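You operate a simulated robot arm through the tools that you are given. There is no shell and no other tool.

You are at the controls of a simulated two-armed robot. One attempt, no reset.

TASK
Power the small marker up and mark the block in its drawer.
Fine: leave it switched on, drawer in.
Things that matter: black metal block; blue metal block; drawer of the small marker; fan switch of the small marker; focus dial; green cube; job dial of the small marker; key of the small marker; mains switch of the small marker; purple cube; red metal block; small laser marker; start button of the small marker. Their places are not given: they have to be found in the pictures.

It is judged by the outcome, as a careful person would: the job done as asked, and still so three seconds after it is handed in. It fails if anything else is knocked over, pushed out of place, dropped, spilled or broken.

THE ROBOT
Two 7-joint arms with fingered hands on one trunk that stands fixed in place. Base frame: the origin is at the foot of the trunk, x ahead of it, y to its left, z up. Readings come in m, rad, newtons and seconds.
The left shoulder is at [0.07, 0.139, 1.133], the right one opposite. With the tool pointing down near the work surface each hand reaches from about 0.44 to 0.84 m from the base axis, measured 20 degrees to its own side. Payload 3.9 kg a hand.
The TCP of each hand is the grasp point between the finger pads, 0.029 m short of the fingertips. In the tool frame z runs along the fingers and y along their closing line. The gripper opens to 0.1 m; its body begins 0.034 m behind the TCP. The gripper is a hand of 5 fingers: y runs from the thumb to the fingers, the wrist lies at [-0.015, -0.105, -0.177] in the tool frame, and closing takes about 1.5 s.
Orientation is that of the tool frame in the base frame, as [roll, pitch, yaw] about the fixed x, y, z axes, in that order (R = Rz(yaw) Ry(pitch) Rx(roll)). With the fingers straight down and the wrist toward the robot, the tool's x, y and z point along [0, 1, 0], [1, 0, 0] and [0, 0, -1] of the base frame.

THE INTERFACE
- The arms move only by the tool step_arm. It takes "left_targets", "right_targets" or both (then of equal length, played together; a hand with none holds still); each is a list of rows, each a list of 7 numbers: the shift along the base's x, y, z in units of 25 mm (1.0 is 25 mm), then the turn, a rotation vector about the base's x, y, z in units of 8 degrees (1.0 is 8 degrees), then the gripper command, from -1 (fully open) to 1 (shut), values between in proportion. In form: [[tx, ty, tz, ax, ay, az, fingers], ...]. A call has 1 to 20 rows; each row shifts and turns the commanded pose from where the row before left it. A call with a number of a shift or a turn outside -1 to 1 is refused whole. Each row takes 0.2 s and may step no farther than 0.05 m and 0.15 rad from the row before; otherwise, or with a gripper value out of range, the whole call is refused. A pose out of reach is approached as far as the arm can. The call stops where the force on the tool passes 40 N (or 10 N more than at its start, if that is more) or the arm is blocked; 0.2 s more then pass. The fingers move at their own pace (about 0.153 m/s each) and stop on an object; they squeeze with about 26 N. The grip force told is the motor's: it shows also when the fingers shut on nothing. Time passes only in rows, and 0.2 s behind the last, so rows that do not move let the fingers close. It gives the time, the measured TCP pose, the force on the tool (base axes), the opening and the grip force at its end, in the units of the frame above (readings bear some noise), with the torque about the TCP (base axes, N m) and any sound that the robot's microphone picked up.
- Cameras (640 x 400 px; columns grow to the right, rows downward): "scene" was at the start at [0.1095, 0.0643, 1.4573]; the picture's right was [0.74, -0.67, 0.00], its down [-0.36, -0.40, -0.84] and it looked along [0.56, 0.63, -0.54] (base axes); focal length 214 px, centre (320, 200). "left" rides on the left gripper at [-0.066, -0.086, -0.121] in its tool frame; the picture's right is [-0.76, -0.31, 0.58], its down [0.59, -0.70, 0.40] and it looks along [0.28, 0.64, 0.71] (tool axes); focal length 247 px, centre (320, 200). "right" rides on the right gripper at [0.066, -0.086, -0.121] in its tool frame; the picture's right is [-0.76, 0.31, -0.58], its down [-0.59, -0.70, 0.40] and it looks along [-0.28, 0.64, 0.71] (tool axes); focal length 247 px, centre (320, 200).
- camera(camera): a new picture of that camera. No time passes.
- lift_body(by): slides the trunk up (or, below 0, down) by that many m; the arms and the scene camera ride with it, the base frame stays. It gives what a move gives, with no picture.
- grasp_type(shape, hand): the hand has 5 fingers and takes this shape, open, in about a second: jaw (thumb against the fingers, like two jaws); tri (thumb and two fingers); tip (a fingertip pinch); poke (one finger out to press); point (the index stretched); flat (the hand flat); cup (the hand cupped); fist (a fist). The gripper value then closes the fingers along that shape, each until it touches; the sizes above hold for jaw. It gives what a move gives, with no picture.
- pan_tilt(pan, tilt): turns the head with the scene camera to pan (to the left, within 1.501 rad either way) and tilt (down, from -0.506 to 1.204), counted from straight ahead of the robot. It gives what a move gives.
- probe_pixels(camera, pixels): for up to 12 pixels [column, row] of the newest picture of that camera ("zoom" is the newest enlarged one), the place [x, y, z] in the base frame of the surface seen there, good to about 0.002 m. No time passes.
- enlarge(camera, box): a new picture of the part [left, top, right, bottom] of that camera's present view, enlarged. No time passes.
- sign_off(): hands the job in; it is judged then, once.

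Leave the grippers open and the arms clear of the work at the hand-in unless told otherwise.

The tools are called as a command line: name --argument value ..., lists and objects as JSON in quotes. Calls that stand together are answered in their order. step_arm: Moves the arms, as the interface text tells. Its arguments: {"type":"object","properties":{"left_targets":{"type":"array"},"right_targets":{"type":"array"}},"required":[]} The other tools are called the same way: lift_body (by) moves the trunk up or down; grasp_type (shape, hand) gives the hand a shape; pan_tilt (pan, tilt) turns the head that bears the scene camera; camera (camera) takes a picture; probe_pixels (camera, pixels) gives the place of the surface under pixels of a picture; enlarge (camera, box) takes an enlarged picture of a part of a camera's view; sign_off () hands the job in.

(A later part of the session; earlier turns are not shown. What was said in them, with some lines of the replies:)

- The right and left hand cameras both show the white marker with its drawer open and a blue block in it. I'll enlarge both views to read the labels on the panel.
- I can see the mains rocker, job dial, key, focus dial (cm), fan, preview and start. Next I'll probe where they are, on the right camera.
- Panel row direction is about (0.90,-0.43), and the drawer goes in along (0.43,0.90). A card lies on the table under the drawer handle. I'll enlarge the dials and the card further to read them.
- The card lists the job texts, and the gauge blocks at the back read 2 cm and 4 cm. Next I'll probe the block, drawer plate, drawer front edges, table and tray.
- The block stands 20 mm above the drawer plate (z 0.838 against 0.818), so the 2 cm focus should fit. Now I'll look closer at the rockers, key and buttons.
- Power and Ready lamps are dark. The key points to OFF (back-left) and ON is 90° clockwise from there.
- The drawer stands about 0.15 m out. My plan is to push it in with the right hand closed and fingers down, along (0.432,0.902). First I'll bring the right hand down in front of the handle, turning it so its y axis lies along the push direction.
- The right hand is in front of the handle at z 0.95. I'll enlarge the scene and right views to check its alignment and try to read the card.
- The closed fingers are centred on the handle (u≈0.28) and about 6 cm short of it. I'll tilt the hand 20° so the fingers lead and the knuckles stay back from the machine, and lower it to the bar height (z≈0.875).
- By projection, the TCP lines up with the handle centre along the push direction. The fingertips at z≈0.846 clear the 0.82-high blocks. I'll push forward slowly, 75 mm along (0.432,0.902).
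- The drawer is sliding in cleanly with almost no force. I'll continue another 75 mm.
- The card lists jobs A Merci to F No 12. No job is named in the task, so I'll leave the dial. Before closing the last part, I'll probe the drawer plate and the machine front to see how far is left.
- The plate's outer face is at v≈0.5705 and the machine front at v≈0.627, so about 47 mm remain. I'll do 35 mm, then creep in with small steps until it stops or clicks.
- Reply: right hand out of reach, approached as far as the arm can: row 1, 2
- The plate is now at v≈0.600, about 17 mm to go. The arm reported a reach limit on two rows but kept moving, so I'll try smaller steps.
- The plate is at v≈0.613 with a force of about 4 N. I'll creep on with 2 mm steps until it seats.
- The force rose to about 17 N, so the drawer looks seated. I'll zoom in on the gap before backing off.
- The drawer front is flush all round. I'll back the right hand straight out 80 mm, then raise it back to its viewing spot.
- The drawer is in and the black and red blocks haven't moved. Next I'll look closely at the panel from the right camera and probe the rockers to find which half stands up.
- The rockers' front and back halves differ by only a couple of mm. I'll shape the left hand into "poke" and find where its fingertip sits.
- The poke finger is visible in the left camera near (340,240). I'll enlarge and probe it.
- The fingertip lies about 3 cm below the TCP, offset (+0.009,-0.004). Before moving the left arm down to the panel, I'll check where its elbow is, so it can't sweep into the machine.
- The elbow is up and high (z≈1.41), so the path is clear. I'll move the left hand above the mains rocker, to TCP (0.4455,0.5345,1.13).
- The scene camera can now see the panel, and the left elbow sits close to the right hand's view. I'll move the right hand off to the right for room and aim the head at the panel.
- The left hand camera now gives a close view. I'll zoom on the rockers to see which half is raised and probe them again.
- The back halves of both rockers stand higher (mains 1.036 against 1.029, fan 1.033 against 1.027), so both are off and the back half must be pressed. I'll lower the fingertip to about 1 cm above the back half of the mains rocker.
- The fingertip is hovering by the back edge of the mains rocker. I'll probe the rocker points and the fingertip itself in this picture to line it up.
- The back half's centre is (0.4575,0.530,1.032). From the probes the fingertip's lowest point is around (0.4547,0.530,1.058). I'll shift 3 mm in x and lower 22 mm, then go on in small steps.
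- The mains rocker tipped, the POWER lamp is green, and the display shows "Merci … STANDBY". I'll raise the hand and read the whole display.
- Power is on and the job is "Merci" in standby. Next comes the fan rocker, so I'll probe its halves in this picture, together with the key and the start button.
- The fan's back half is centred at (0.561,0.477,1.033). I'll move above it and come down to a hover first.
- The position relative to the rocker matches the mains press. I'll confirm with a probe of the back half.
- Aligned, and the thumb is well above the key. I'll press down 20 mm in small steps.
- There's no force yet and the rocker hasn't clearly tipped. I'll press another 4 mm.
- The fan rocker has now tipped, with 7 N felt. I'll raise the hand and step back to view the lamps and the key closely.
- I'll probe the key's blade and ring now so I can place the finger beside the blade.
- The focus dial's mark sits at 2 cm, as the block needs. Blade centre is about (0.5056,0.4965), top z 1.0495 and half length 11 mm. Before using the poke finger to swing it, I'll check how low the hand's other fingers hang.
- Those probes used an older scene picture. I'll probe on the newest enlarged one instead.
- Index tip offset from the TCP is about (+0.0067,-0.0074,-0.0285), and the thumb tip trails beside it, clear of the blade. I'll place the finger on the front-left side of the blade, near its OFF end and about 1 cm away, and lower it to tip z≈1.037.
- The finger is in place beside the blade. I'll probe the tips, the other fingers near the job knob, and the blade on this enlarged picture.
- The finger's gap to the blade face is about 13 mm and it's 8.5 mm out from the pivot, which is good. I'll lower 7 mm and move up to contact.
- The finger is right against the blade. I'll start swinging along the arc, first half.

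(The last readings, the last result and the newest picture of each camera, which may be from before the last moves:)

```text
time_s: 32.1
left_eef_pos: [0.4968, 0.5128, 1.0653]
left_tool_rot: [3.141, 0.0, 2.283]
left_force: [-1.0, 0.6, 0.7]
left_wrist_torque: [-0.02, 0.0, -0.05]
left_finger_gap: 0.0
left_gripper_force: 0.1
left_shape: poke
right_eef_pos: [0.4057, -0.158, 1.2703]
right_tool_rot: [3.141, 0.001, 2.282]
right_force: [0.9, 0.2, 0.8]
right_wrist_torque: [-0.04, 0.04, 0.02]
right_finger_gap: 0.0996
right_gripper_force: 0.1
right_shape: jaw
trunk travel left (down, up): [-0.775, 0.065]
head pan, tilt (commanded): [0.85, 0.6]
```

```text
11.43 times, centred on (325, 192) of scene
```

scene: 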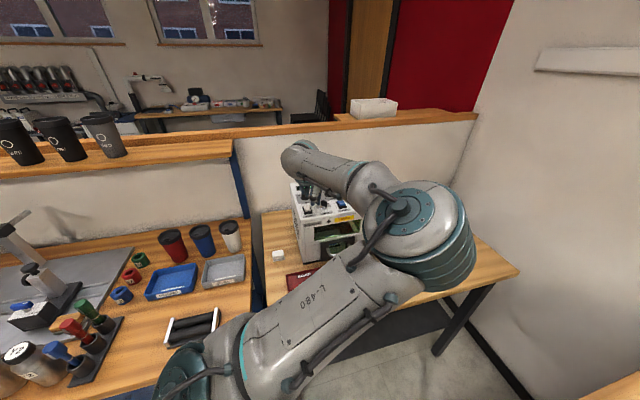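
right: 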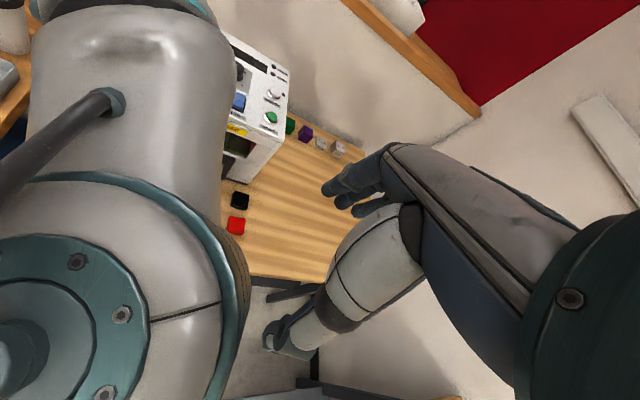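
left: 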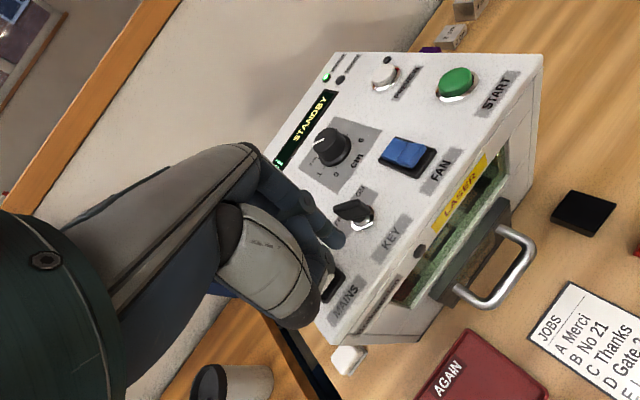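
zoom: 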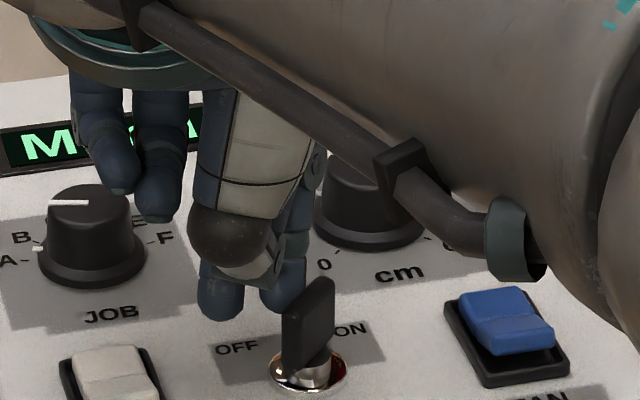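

The blade has swung most of the way. I'll look at the display and blade before pushing further.

camera --camera "left"

enlarge --camera "left" --box '[270, 30, 400, 130]'

probe_pixels --camera "left" --pixels '[[347, 225], [348, 235], [349, 250], [350, 228], [360, 240], [358, 255], [355, 228], [346, 222]]'

```text
taken
```

left: 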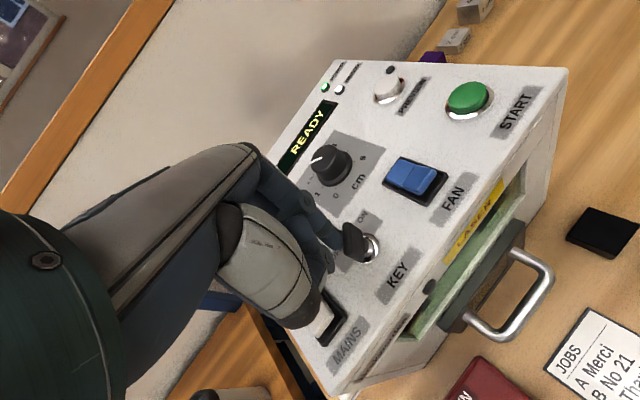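

```text
4.00 times, centred on (335, 80) of left
```

zoom: 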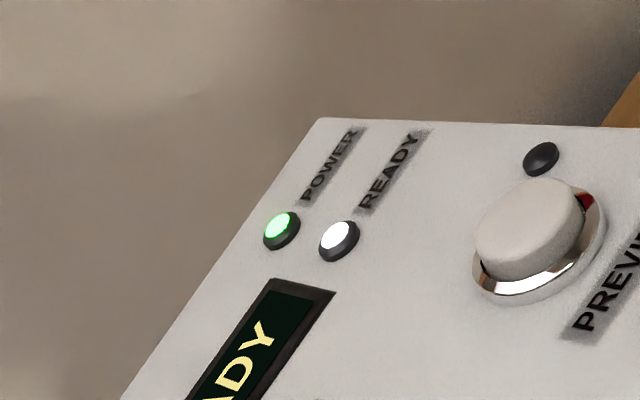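

```text
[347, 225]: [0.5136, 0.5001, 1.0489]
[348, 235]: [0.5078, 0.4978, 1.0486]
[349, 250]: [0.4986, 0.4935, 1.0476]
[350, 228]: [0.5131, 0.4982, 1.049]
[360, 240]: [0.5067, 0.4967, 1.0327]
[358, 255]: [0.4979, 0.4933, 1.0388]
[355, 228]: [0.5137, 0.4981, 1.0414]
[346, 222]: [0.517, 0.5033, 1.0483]
```

The display reads READY and the READY lamp is lit, so the key is at ON. I'll slide the finger off the blade, raise the hand, and move over the START button to check the view.

step_arm --left_targets '[[-0.08, 0.226, 0, 0, 0, 0, -1], [0, 0, 0.5, 0, 0, 0, -1], [0, 0, 0.9, 0, 0, 0, -1], [0, 0, 0.9, 0, 0, 0, -1], [0.8, -0.48, 0, 0, 0, 0, -1], [0.8, -0.48, 0, 0, 0, 0, -1], [0.8, -0.48, 0, 0, 0, 0, -1], [0.8, -0.48, 0, 0, 0, 0, -1], [0.8, -0.48, 0, 0, 0, 0, -1]]'

camera --camera "left"

camera --camera "scene"

enlarge --camera "scene" --box '[285, 165, 365, 235]'

```text
time_s: 34.1
left_eef_pos: [0.5931, 0.4559, 1.125]
left_tool_rot: [3.14, 0.0, 2.286]
left_force: [-0.4, 0.6, 0.9]
left_wrist_torque: [0.01, -0.01, 0.02]
left_finger_gap: 0.0
left_gripper_force: 0.1
left_shape: poke
right_eef_pos: [0.4044, -0.1593, 1.2701]
right_tool_rot: [3.139, 0.0, 2.283]
right_force: [0.6, -0.7, -0.6]
right_wrist_torque: [-0.01, 0.03, -0.02]
right_finger_gap: 0.0997
right_gripper_force: 0.0
right_shape: jaw
trunk travel left (down, up): [-0.775, 0.065]
head pan, tilt (commanded): [0.85, 0.6]
```

```text
taken
```

left: 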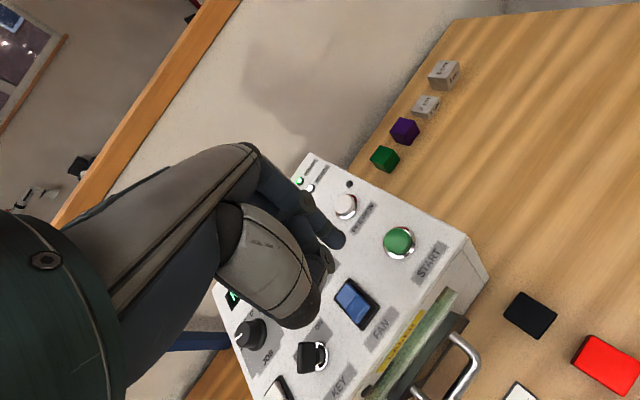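

```text
taken
```

scene: 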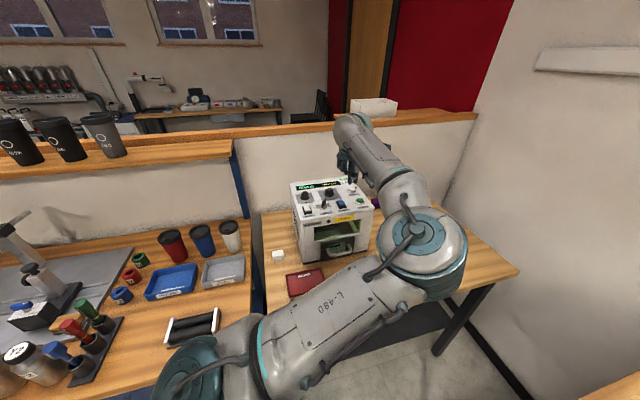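

```text
5.71 times, centred on (325, 200) of scene
```

zoom: 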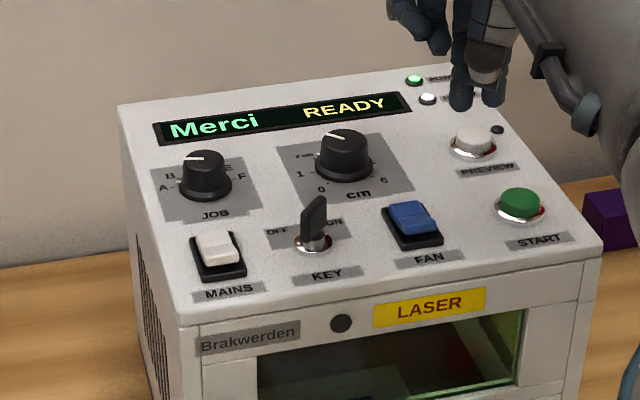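

The display reads "Merci READY". Before pressing, I'll check the focus mark once more and probe the START button.

enlarge --camera "scene" --box '[315, 178, 345, 202]'

probe_pixels --camera "left" --pixels '[[399, 242], [393, 240], [405, 243], [399, 236], [397, 250], [386, 247], [413, 250], [346, 204]]'

```text
16.00 times, centred on (330, 190) of scene
```

zoom: 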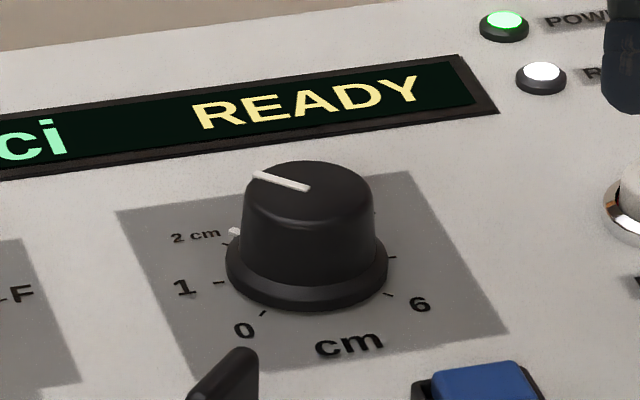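

```text
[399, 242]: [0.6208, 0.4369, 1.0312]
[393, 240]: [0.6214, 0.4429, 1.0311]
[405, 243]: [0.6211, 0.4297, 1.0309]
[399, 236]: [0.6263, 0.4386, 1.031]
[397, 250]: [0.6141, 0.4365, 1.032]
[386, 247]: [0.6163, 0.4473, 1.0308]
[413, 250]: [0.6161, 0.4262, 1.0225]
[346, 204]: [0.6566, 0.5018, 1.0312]
```

Focus is at 2 cm, matching the block. The START centre is at (0.6205,0.437,1.031). I'll move over it and hover about 1 cm above.

step_arm --left_targets '[[0.432, -0.214, 0, 0, 0, 0, -1], [0.432, -0.214, 0, 0, 0, 0, -1], [0, 0, -0.75, 0, 0, 0, -1], [0, 0, -0.75, 0, 0, 0, -1], [0, 0, -0.6, 0, 0, 0, -1]]'

camera --camera "left"

enlarge --camera "left" --box '[290, 200, 400, 290]'

enlarge --camera "scene" --box '[320, 165, 380, 215]'

```text
time_s: 35.3
left_eef_pos: [0.6162, 0.4465, 1.0717]
left_tool_rot: [3.142, -0.001, 2.283]
left_force: [0.2, -0.1, 0.3]
left_wrist_torque: [0.01, 0.0, 0.02]
left_finger_gap: 0.0002
left_gripper_force: 0.0
left_shape: poke
right_eef_pos: [0.4039, -0.1584, 1.2707]
right_tool_rot: [3.141, -0.002, 2.283]
right_force: [0.0, 0.6, -0.1]
right_wrist_torque: [0.03, -0.02, -0.01]
right_finger_gap: 0.0999
right_gripper_force: 0.0
right_shape: jaw
trunk travel left (down, up): [-0.775, 0.065]
head pan, tilt (commanded): [0.85, 0.6]
```

```text
taken
```

left: 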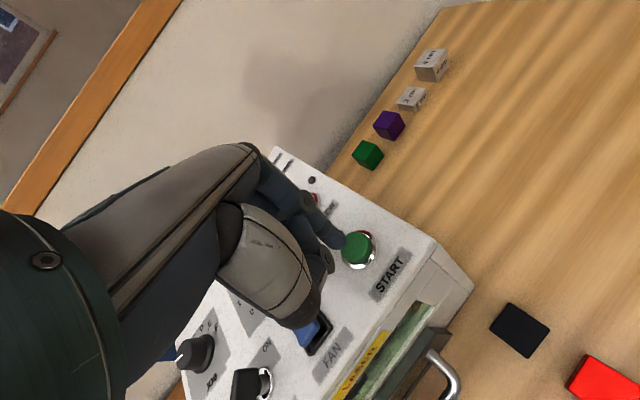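

```text
4.44 times, centred on (345, 245) of left
```

zoom: 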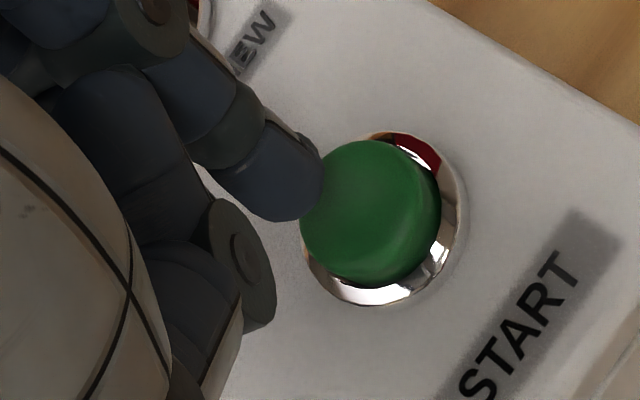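

```text
8.00 times, centred on (350, 190) of scene
```

zoom: 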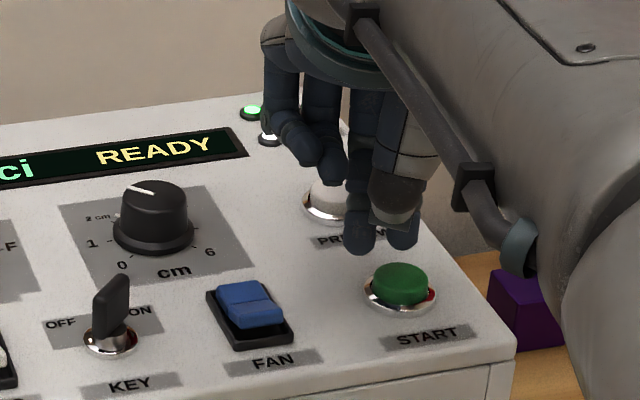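

The index is over the button and the READY lamp is on. I'll press down in small steps.

step_arm --left_targets '[[0, 0, -0.2, 0, 0, 0, -1], [0, 0, -0.2, 0, 0, 0, -1], [0, 0, -0.16, 0, 0, 0, -1]]'

enlarge --camera "scene" --box '[285, 165, 380, 235]'

enlarge --camera "left" --box '[290, 200, 400, 290]'

```text
time_s: 36.1
left_eef_pos: [0.615, 0.4483, 1.0587]
left_tool_rot: [3.141, 0.001, 2.283]
left_force: [0.6, 0.1, 0.6]
left_wrist_torque: [-0.01, -0.01, 0.01]
left_finger_gap: 0.0002
left_gripper_force: 0.1
left_shape: poke
right_eef_pos: [0.4051, -0.1585, 1.2699]
right_tool_rot: [3.138, -0.001, 2.283]
right_force: [0.0, 0.1, 0.2]
right_wrist_torque: [0.03, 0.03, -0.04]
right_finger_gap: 0.0999
right_gripper_force: 0.1
right_shape: jaw
trunk travel left (down, up): [-0.775, 0.065]
head pan, tilt (commanded): [0.85, 0.6]
```

```text
5.71 times, centred on (332, 200) of scene
```

zoom: 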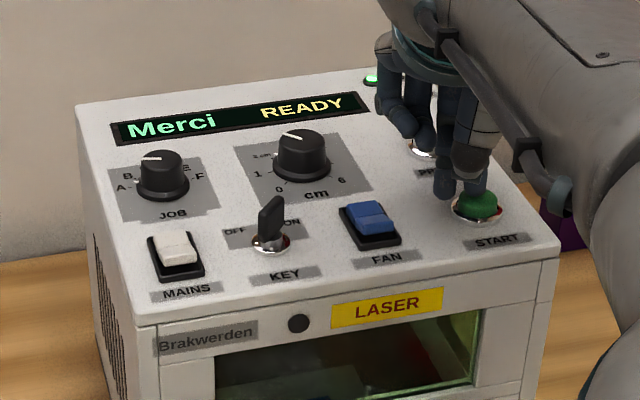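

```text
4.44 times, centred on (345, 245) of left
```

zoom: 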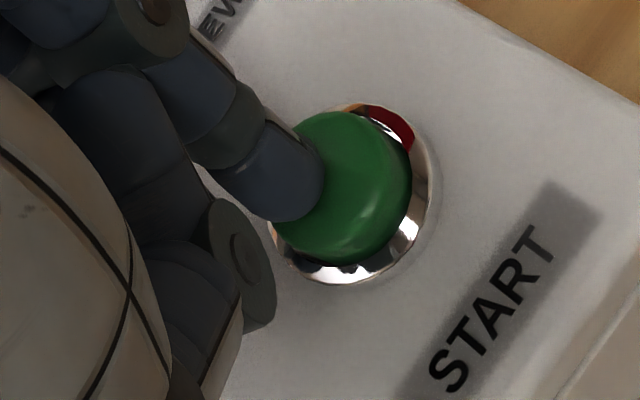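

Contact hasn't quite registered, and the tip is just at the button top. I'll press another 6 mm in 2 mm steps and then look.

step_arm --left_targets '[[0.03, -0.06, -0.08, 0, 0, 0, -1], [0, 0, -0.08, 0, 0, 0, -1], [0, 0, -0.08, 0, 0, 0, -1]]'

enlarge --camera "scene" --box '[285, 165, 380, 235]'

enlarge --camera "left" --box '[290, 200, 400, 290]'

```text
time_s: 36.9
left_eef_pos: [0.615, 0.4448, 1.0526]
left_tool_rot: [3.138, 0.0, 2.283]
left_force: [0.3, 0.8, 6.1]
left_wrist_torque: [0.02, -0.04, 0.0]
left_finger_gap: 0.0
left_gripper_force: 0.1
left_shape: poke
right_eef_pos: [0.4029, -0.1602, 1.2707]
right_tool_rot: [3.139, 0.0, 2.282]
right_force: [0.1, -0.1, -1.0]
right_wrist_torque: [-0.02, 0.02, -0.05]
right_finger_gap: 0.0997
right_gripper_force: 0.0
right_shape: jaw
trunk travel left (down, up): [-0.775, 0.065]
head pan, tilt (commanded): [0.85, 0.6]
heard: click
```

```text
5.71 times, centred on (332, 200) of scene
```

zoom: 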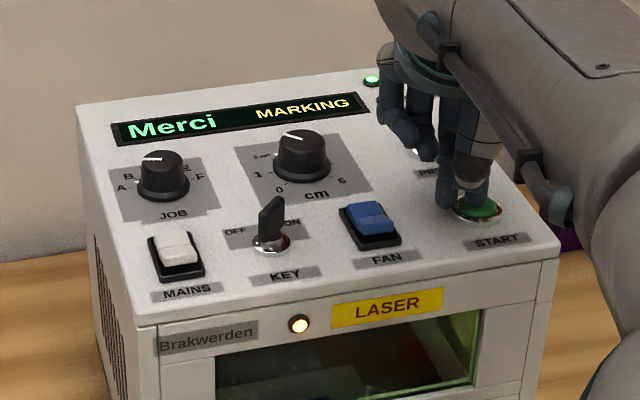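

```text
4.44 times, centred on (345, 245) of left
```

zoom: 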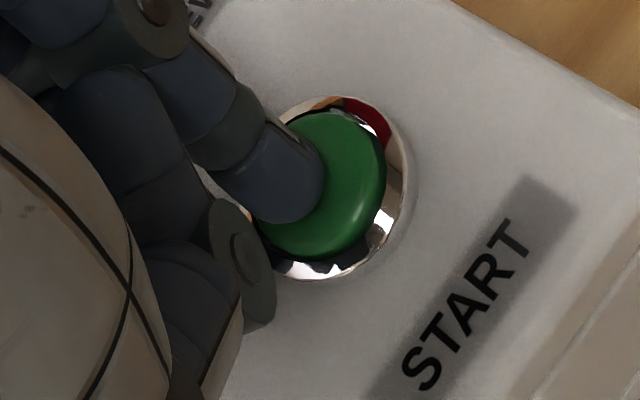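

Click heard. The display reads "Merci MARKING" and the lamp on the front is lit. I'll lift the finger straight off and wait for the marking to end, without touching anything.

step_arm --left_targets '[[0, 0, 0.5, 0, 0, 0, -1], [0, 0, 0.9, 0, 0, 0, -1], [0, 0, 0.9, 0, 0, 0, -1], [-0.3, 0.1, 0.9, 0, 0, 0, -1], [-0.3, 0.1, 0.9, 0, 0, 0, -1], [-0.3, 0.1, 0.9, 0, 0, 0, -1], [0, 0, 0, 0, 0, 0, -1], [0, 0, 0, 0, 0, 0, -1], [0, 0, 0, 0, 0, 0, -1], [0, 0, 0, 0, 0, 0, -1]]'

enlarge --camera "scene" --box '[285, 165, 380, 235]'

```text
time_s: 39.1
left_eef_pos: [0.5919, 0.4563, 1.1762]
left_tool_rot: [-3.141, 0.001, 2.283]
left_force: [-0.5, 0.0, -1.0]
left_wrist_torque: [0.0, -0.01, -0.04]
left_finger_gap: 0.0
left_gripper_force: 0.1
left_shape: poke
right_eef_pos: [0.4038, -0.159, 1.2712]
right_tool_rot: [-3.141, 0.002, 2.283]
right_force: [0.4, -0.4, -0.6]
right_wrist_torque: [0.05, 0.01, -0.01]
right_finger_gap: 0.0996
right_gripper_force: 0.1
right_shape: jaw
trunk travel left (down, up): [-0.775, 0.065]
head pan, tilt (commanded): [0.85, 0.6]
```

```text
5.71 times, centred on (332, 200) of scene
```

zoom: 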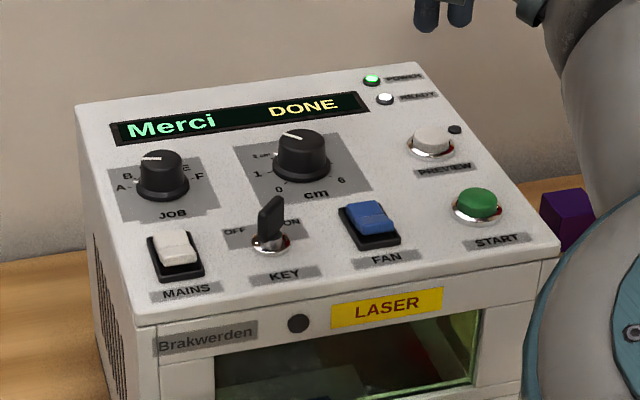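

The display reads "Merci DONE". I'll raise the left arm and take it back to where it started, clear of the work.

step_arm --left_targets '[[0, 0, 1, 0, 0, 0, -1], [0, 0, 1, 0, 0, 0, -1], [0, 0, 1, 0, 0, 0, -1], [0, 0, 1, 0, 0, 0, -1], [-0.89, 0.21, 0.34, 0, 0, 0, -1], [-0.89, 0.21, 0.34, 0, 0, 0, -1], [-0.89, 0.21, 0.34, 0, 0, 0, -1], [-0.89, 0.21, 0.34, 0, 0, 0, -1], [-0.89, 0.21, 0.34, 0, 0, 0, -1], [-0.89, 0.21, 0.34, 0, 0, 0, -1], [-0.89, 0.21, 0.34, 0, 0, 0, -1], [-0.89, 0.21, 0.34, 0, 0, 0, -1], [-0.89, 0.21, 0.34, 0, 0, 0, -1], [-0.89, 0.21, 0.34, 0, 0, 0, -1], [-0.89, 0.21, 0.34, 0, 0, 0, -1], [-0.89, 0.21, 0.34, 0, 0, 0, -1], [-0.89, 0.21, 0.34, 0, 0, 0, -1], [-0.89, 0.21, 0.34, 0, 0, 0, -1]]'

grasp_type --hand "left" --shape "jaw"

camera --camera "left"

camera --camera "scene"

camera --camera "right"

```text
time_s: 42.9
left_eef_pos: [0.2812, 0.5293, 1.3965]
left_tool_rot: [-3.141, 0.0, 2.282]
left_force: [-0.5, -0.8, -0.7]
left_wrist_torque: [0.03, 0.02, -0.01]
left_finger_gap: 0.0
left_gripper_force: 0.1
left_shape: poke
right_eef_pos: [0.4038, -0.159, 1.2712]
right_tool_rot: [-3.141, 0.001, 2.284]
right_force: [0.6, 0.1, -0.4]
right_wrist_torque: [0.02, 0.0, 0.0]
right_finger_gap: 0.0996
right_gripper_force: 0.0
right_shape: jaw
trunk travel left (down, up): [-0.775, 0.065]
head pan, tilt (commanded): [0.85, 0.6]
```

```text
time_s: 43.8
left_eef_pos: [0.2839, 0.5275, 1.3984]
left_tool_rot: [-3.141, 0.0, 2.282]
left_force: [0.4, 1.0, 0.3]
left_wrist_torque: [0.0, -0.01, -0.02]
left_finger_gap: 0.0998
left_gripper_force: 0.1
left_shape: jaw
right_eef_pos: [0.4041, -0.1593, 1.2705]
right_tool_rot: [-3.141, 0.0, 2.282]
right_force: [0.8, -0.8, 0.2]
right_wrist_torque: [0.0, 0.04, -0.02]
right_finger_gap: 0.0996
right_gripper_force: 0.1
right_shape: jaw
trunk travel left (down, up): [-0.775, 0.065]
head pan, tilt (commanded): [0.85, 0.6]
```

```text
taken
```

left: 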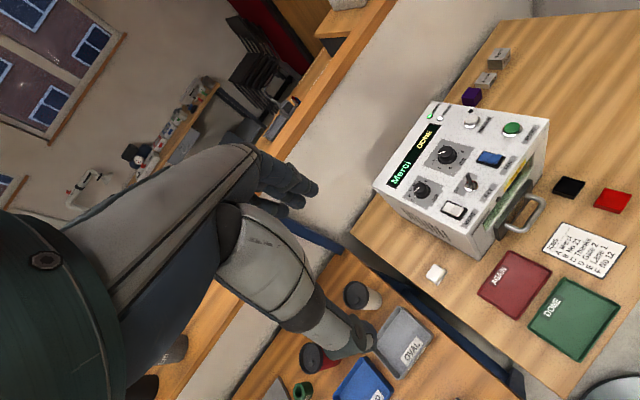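

```text
taken
```

scene: 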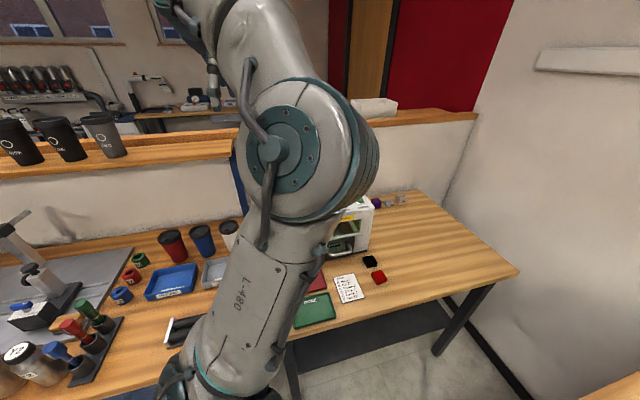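

```text
taken
```

right: 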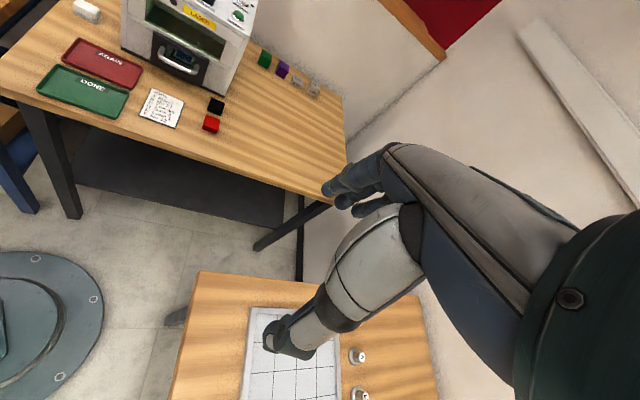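

Both hands are open and clear. Finally, I'll check the panel, the drawer and the block through the window.

enlarge --camera "left" --box '[370, 90, 560, 250]'

enlarge --camera "right" --box '[130, 0, 250, 90]'

probe_pixels --camera "left" --pixels '[[571, 187], [612, 199], [475, 252], [549, 120], [437, 273]]'

```text
2.50 times, centred on (465, 170) of left
```

zoom: 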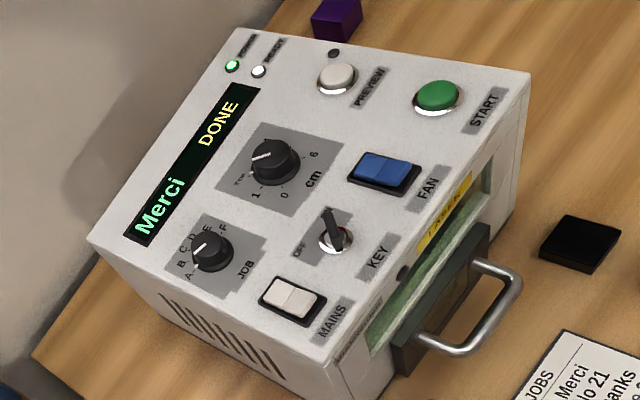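

```text
4.44 times, centred on (190, 45) of right
```

zoom: 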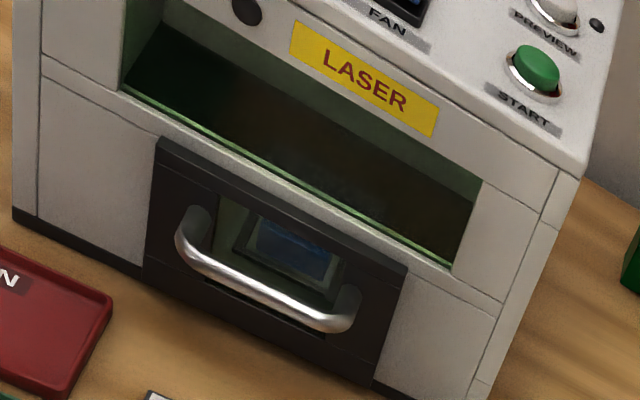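

```text
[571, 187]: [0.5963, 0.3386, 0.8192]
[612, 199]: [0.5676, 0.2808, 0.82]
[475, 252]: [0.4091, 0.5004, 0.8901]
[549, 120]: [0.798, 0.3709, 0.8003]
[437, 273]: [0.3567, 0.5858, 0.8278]
```

The panel shows POWER and READY lit and "Merci DONE". The drawer is shut with the marked block showing through its window. The black and red blocks are where they were, and both hands are open and clear. Handing in.

sign_off

```text
The job is handed in.
```

The small marker is powered up, and its display reads "Merci DONE" for the blue block in the drawer. I could see the block through the drawer window but couldn't read the mark itself from there.

- **Job:** You didn't name one, so I left the job dial where it was, on A ("Merci").
- **Focus:** The dial was already at 2 cm. The block stands 20 mm high, so I left it alone.
- **Left as asked:** The marker is still switched on, with mains, fan and key on, and the drawer is in.
- **Surroundings:** The black and red blocks measured within a few millimetres of where they started. Nothing else looks disturbed in the final pictures. Both hands are open and clear of the work.
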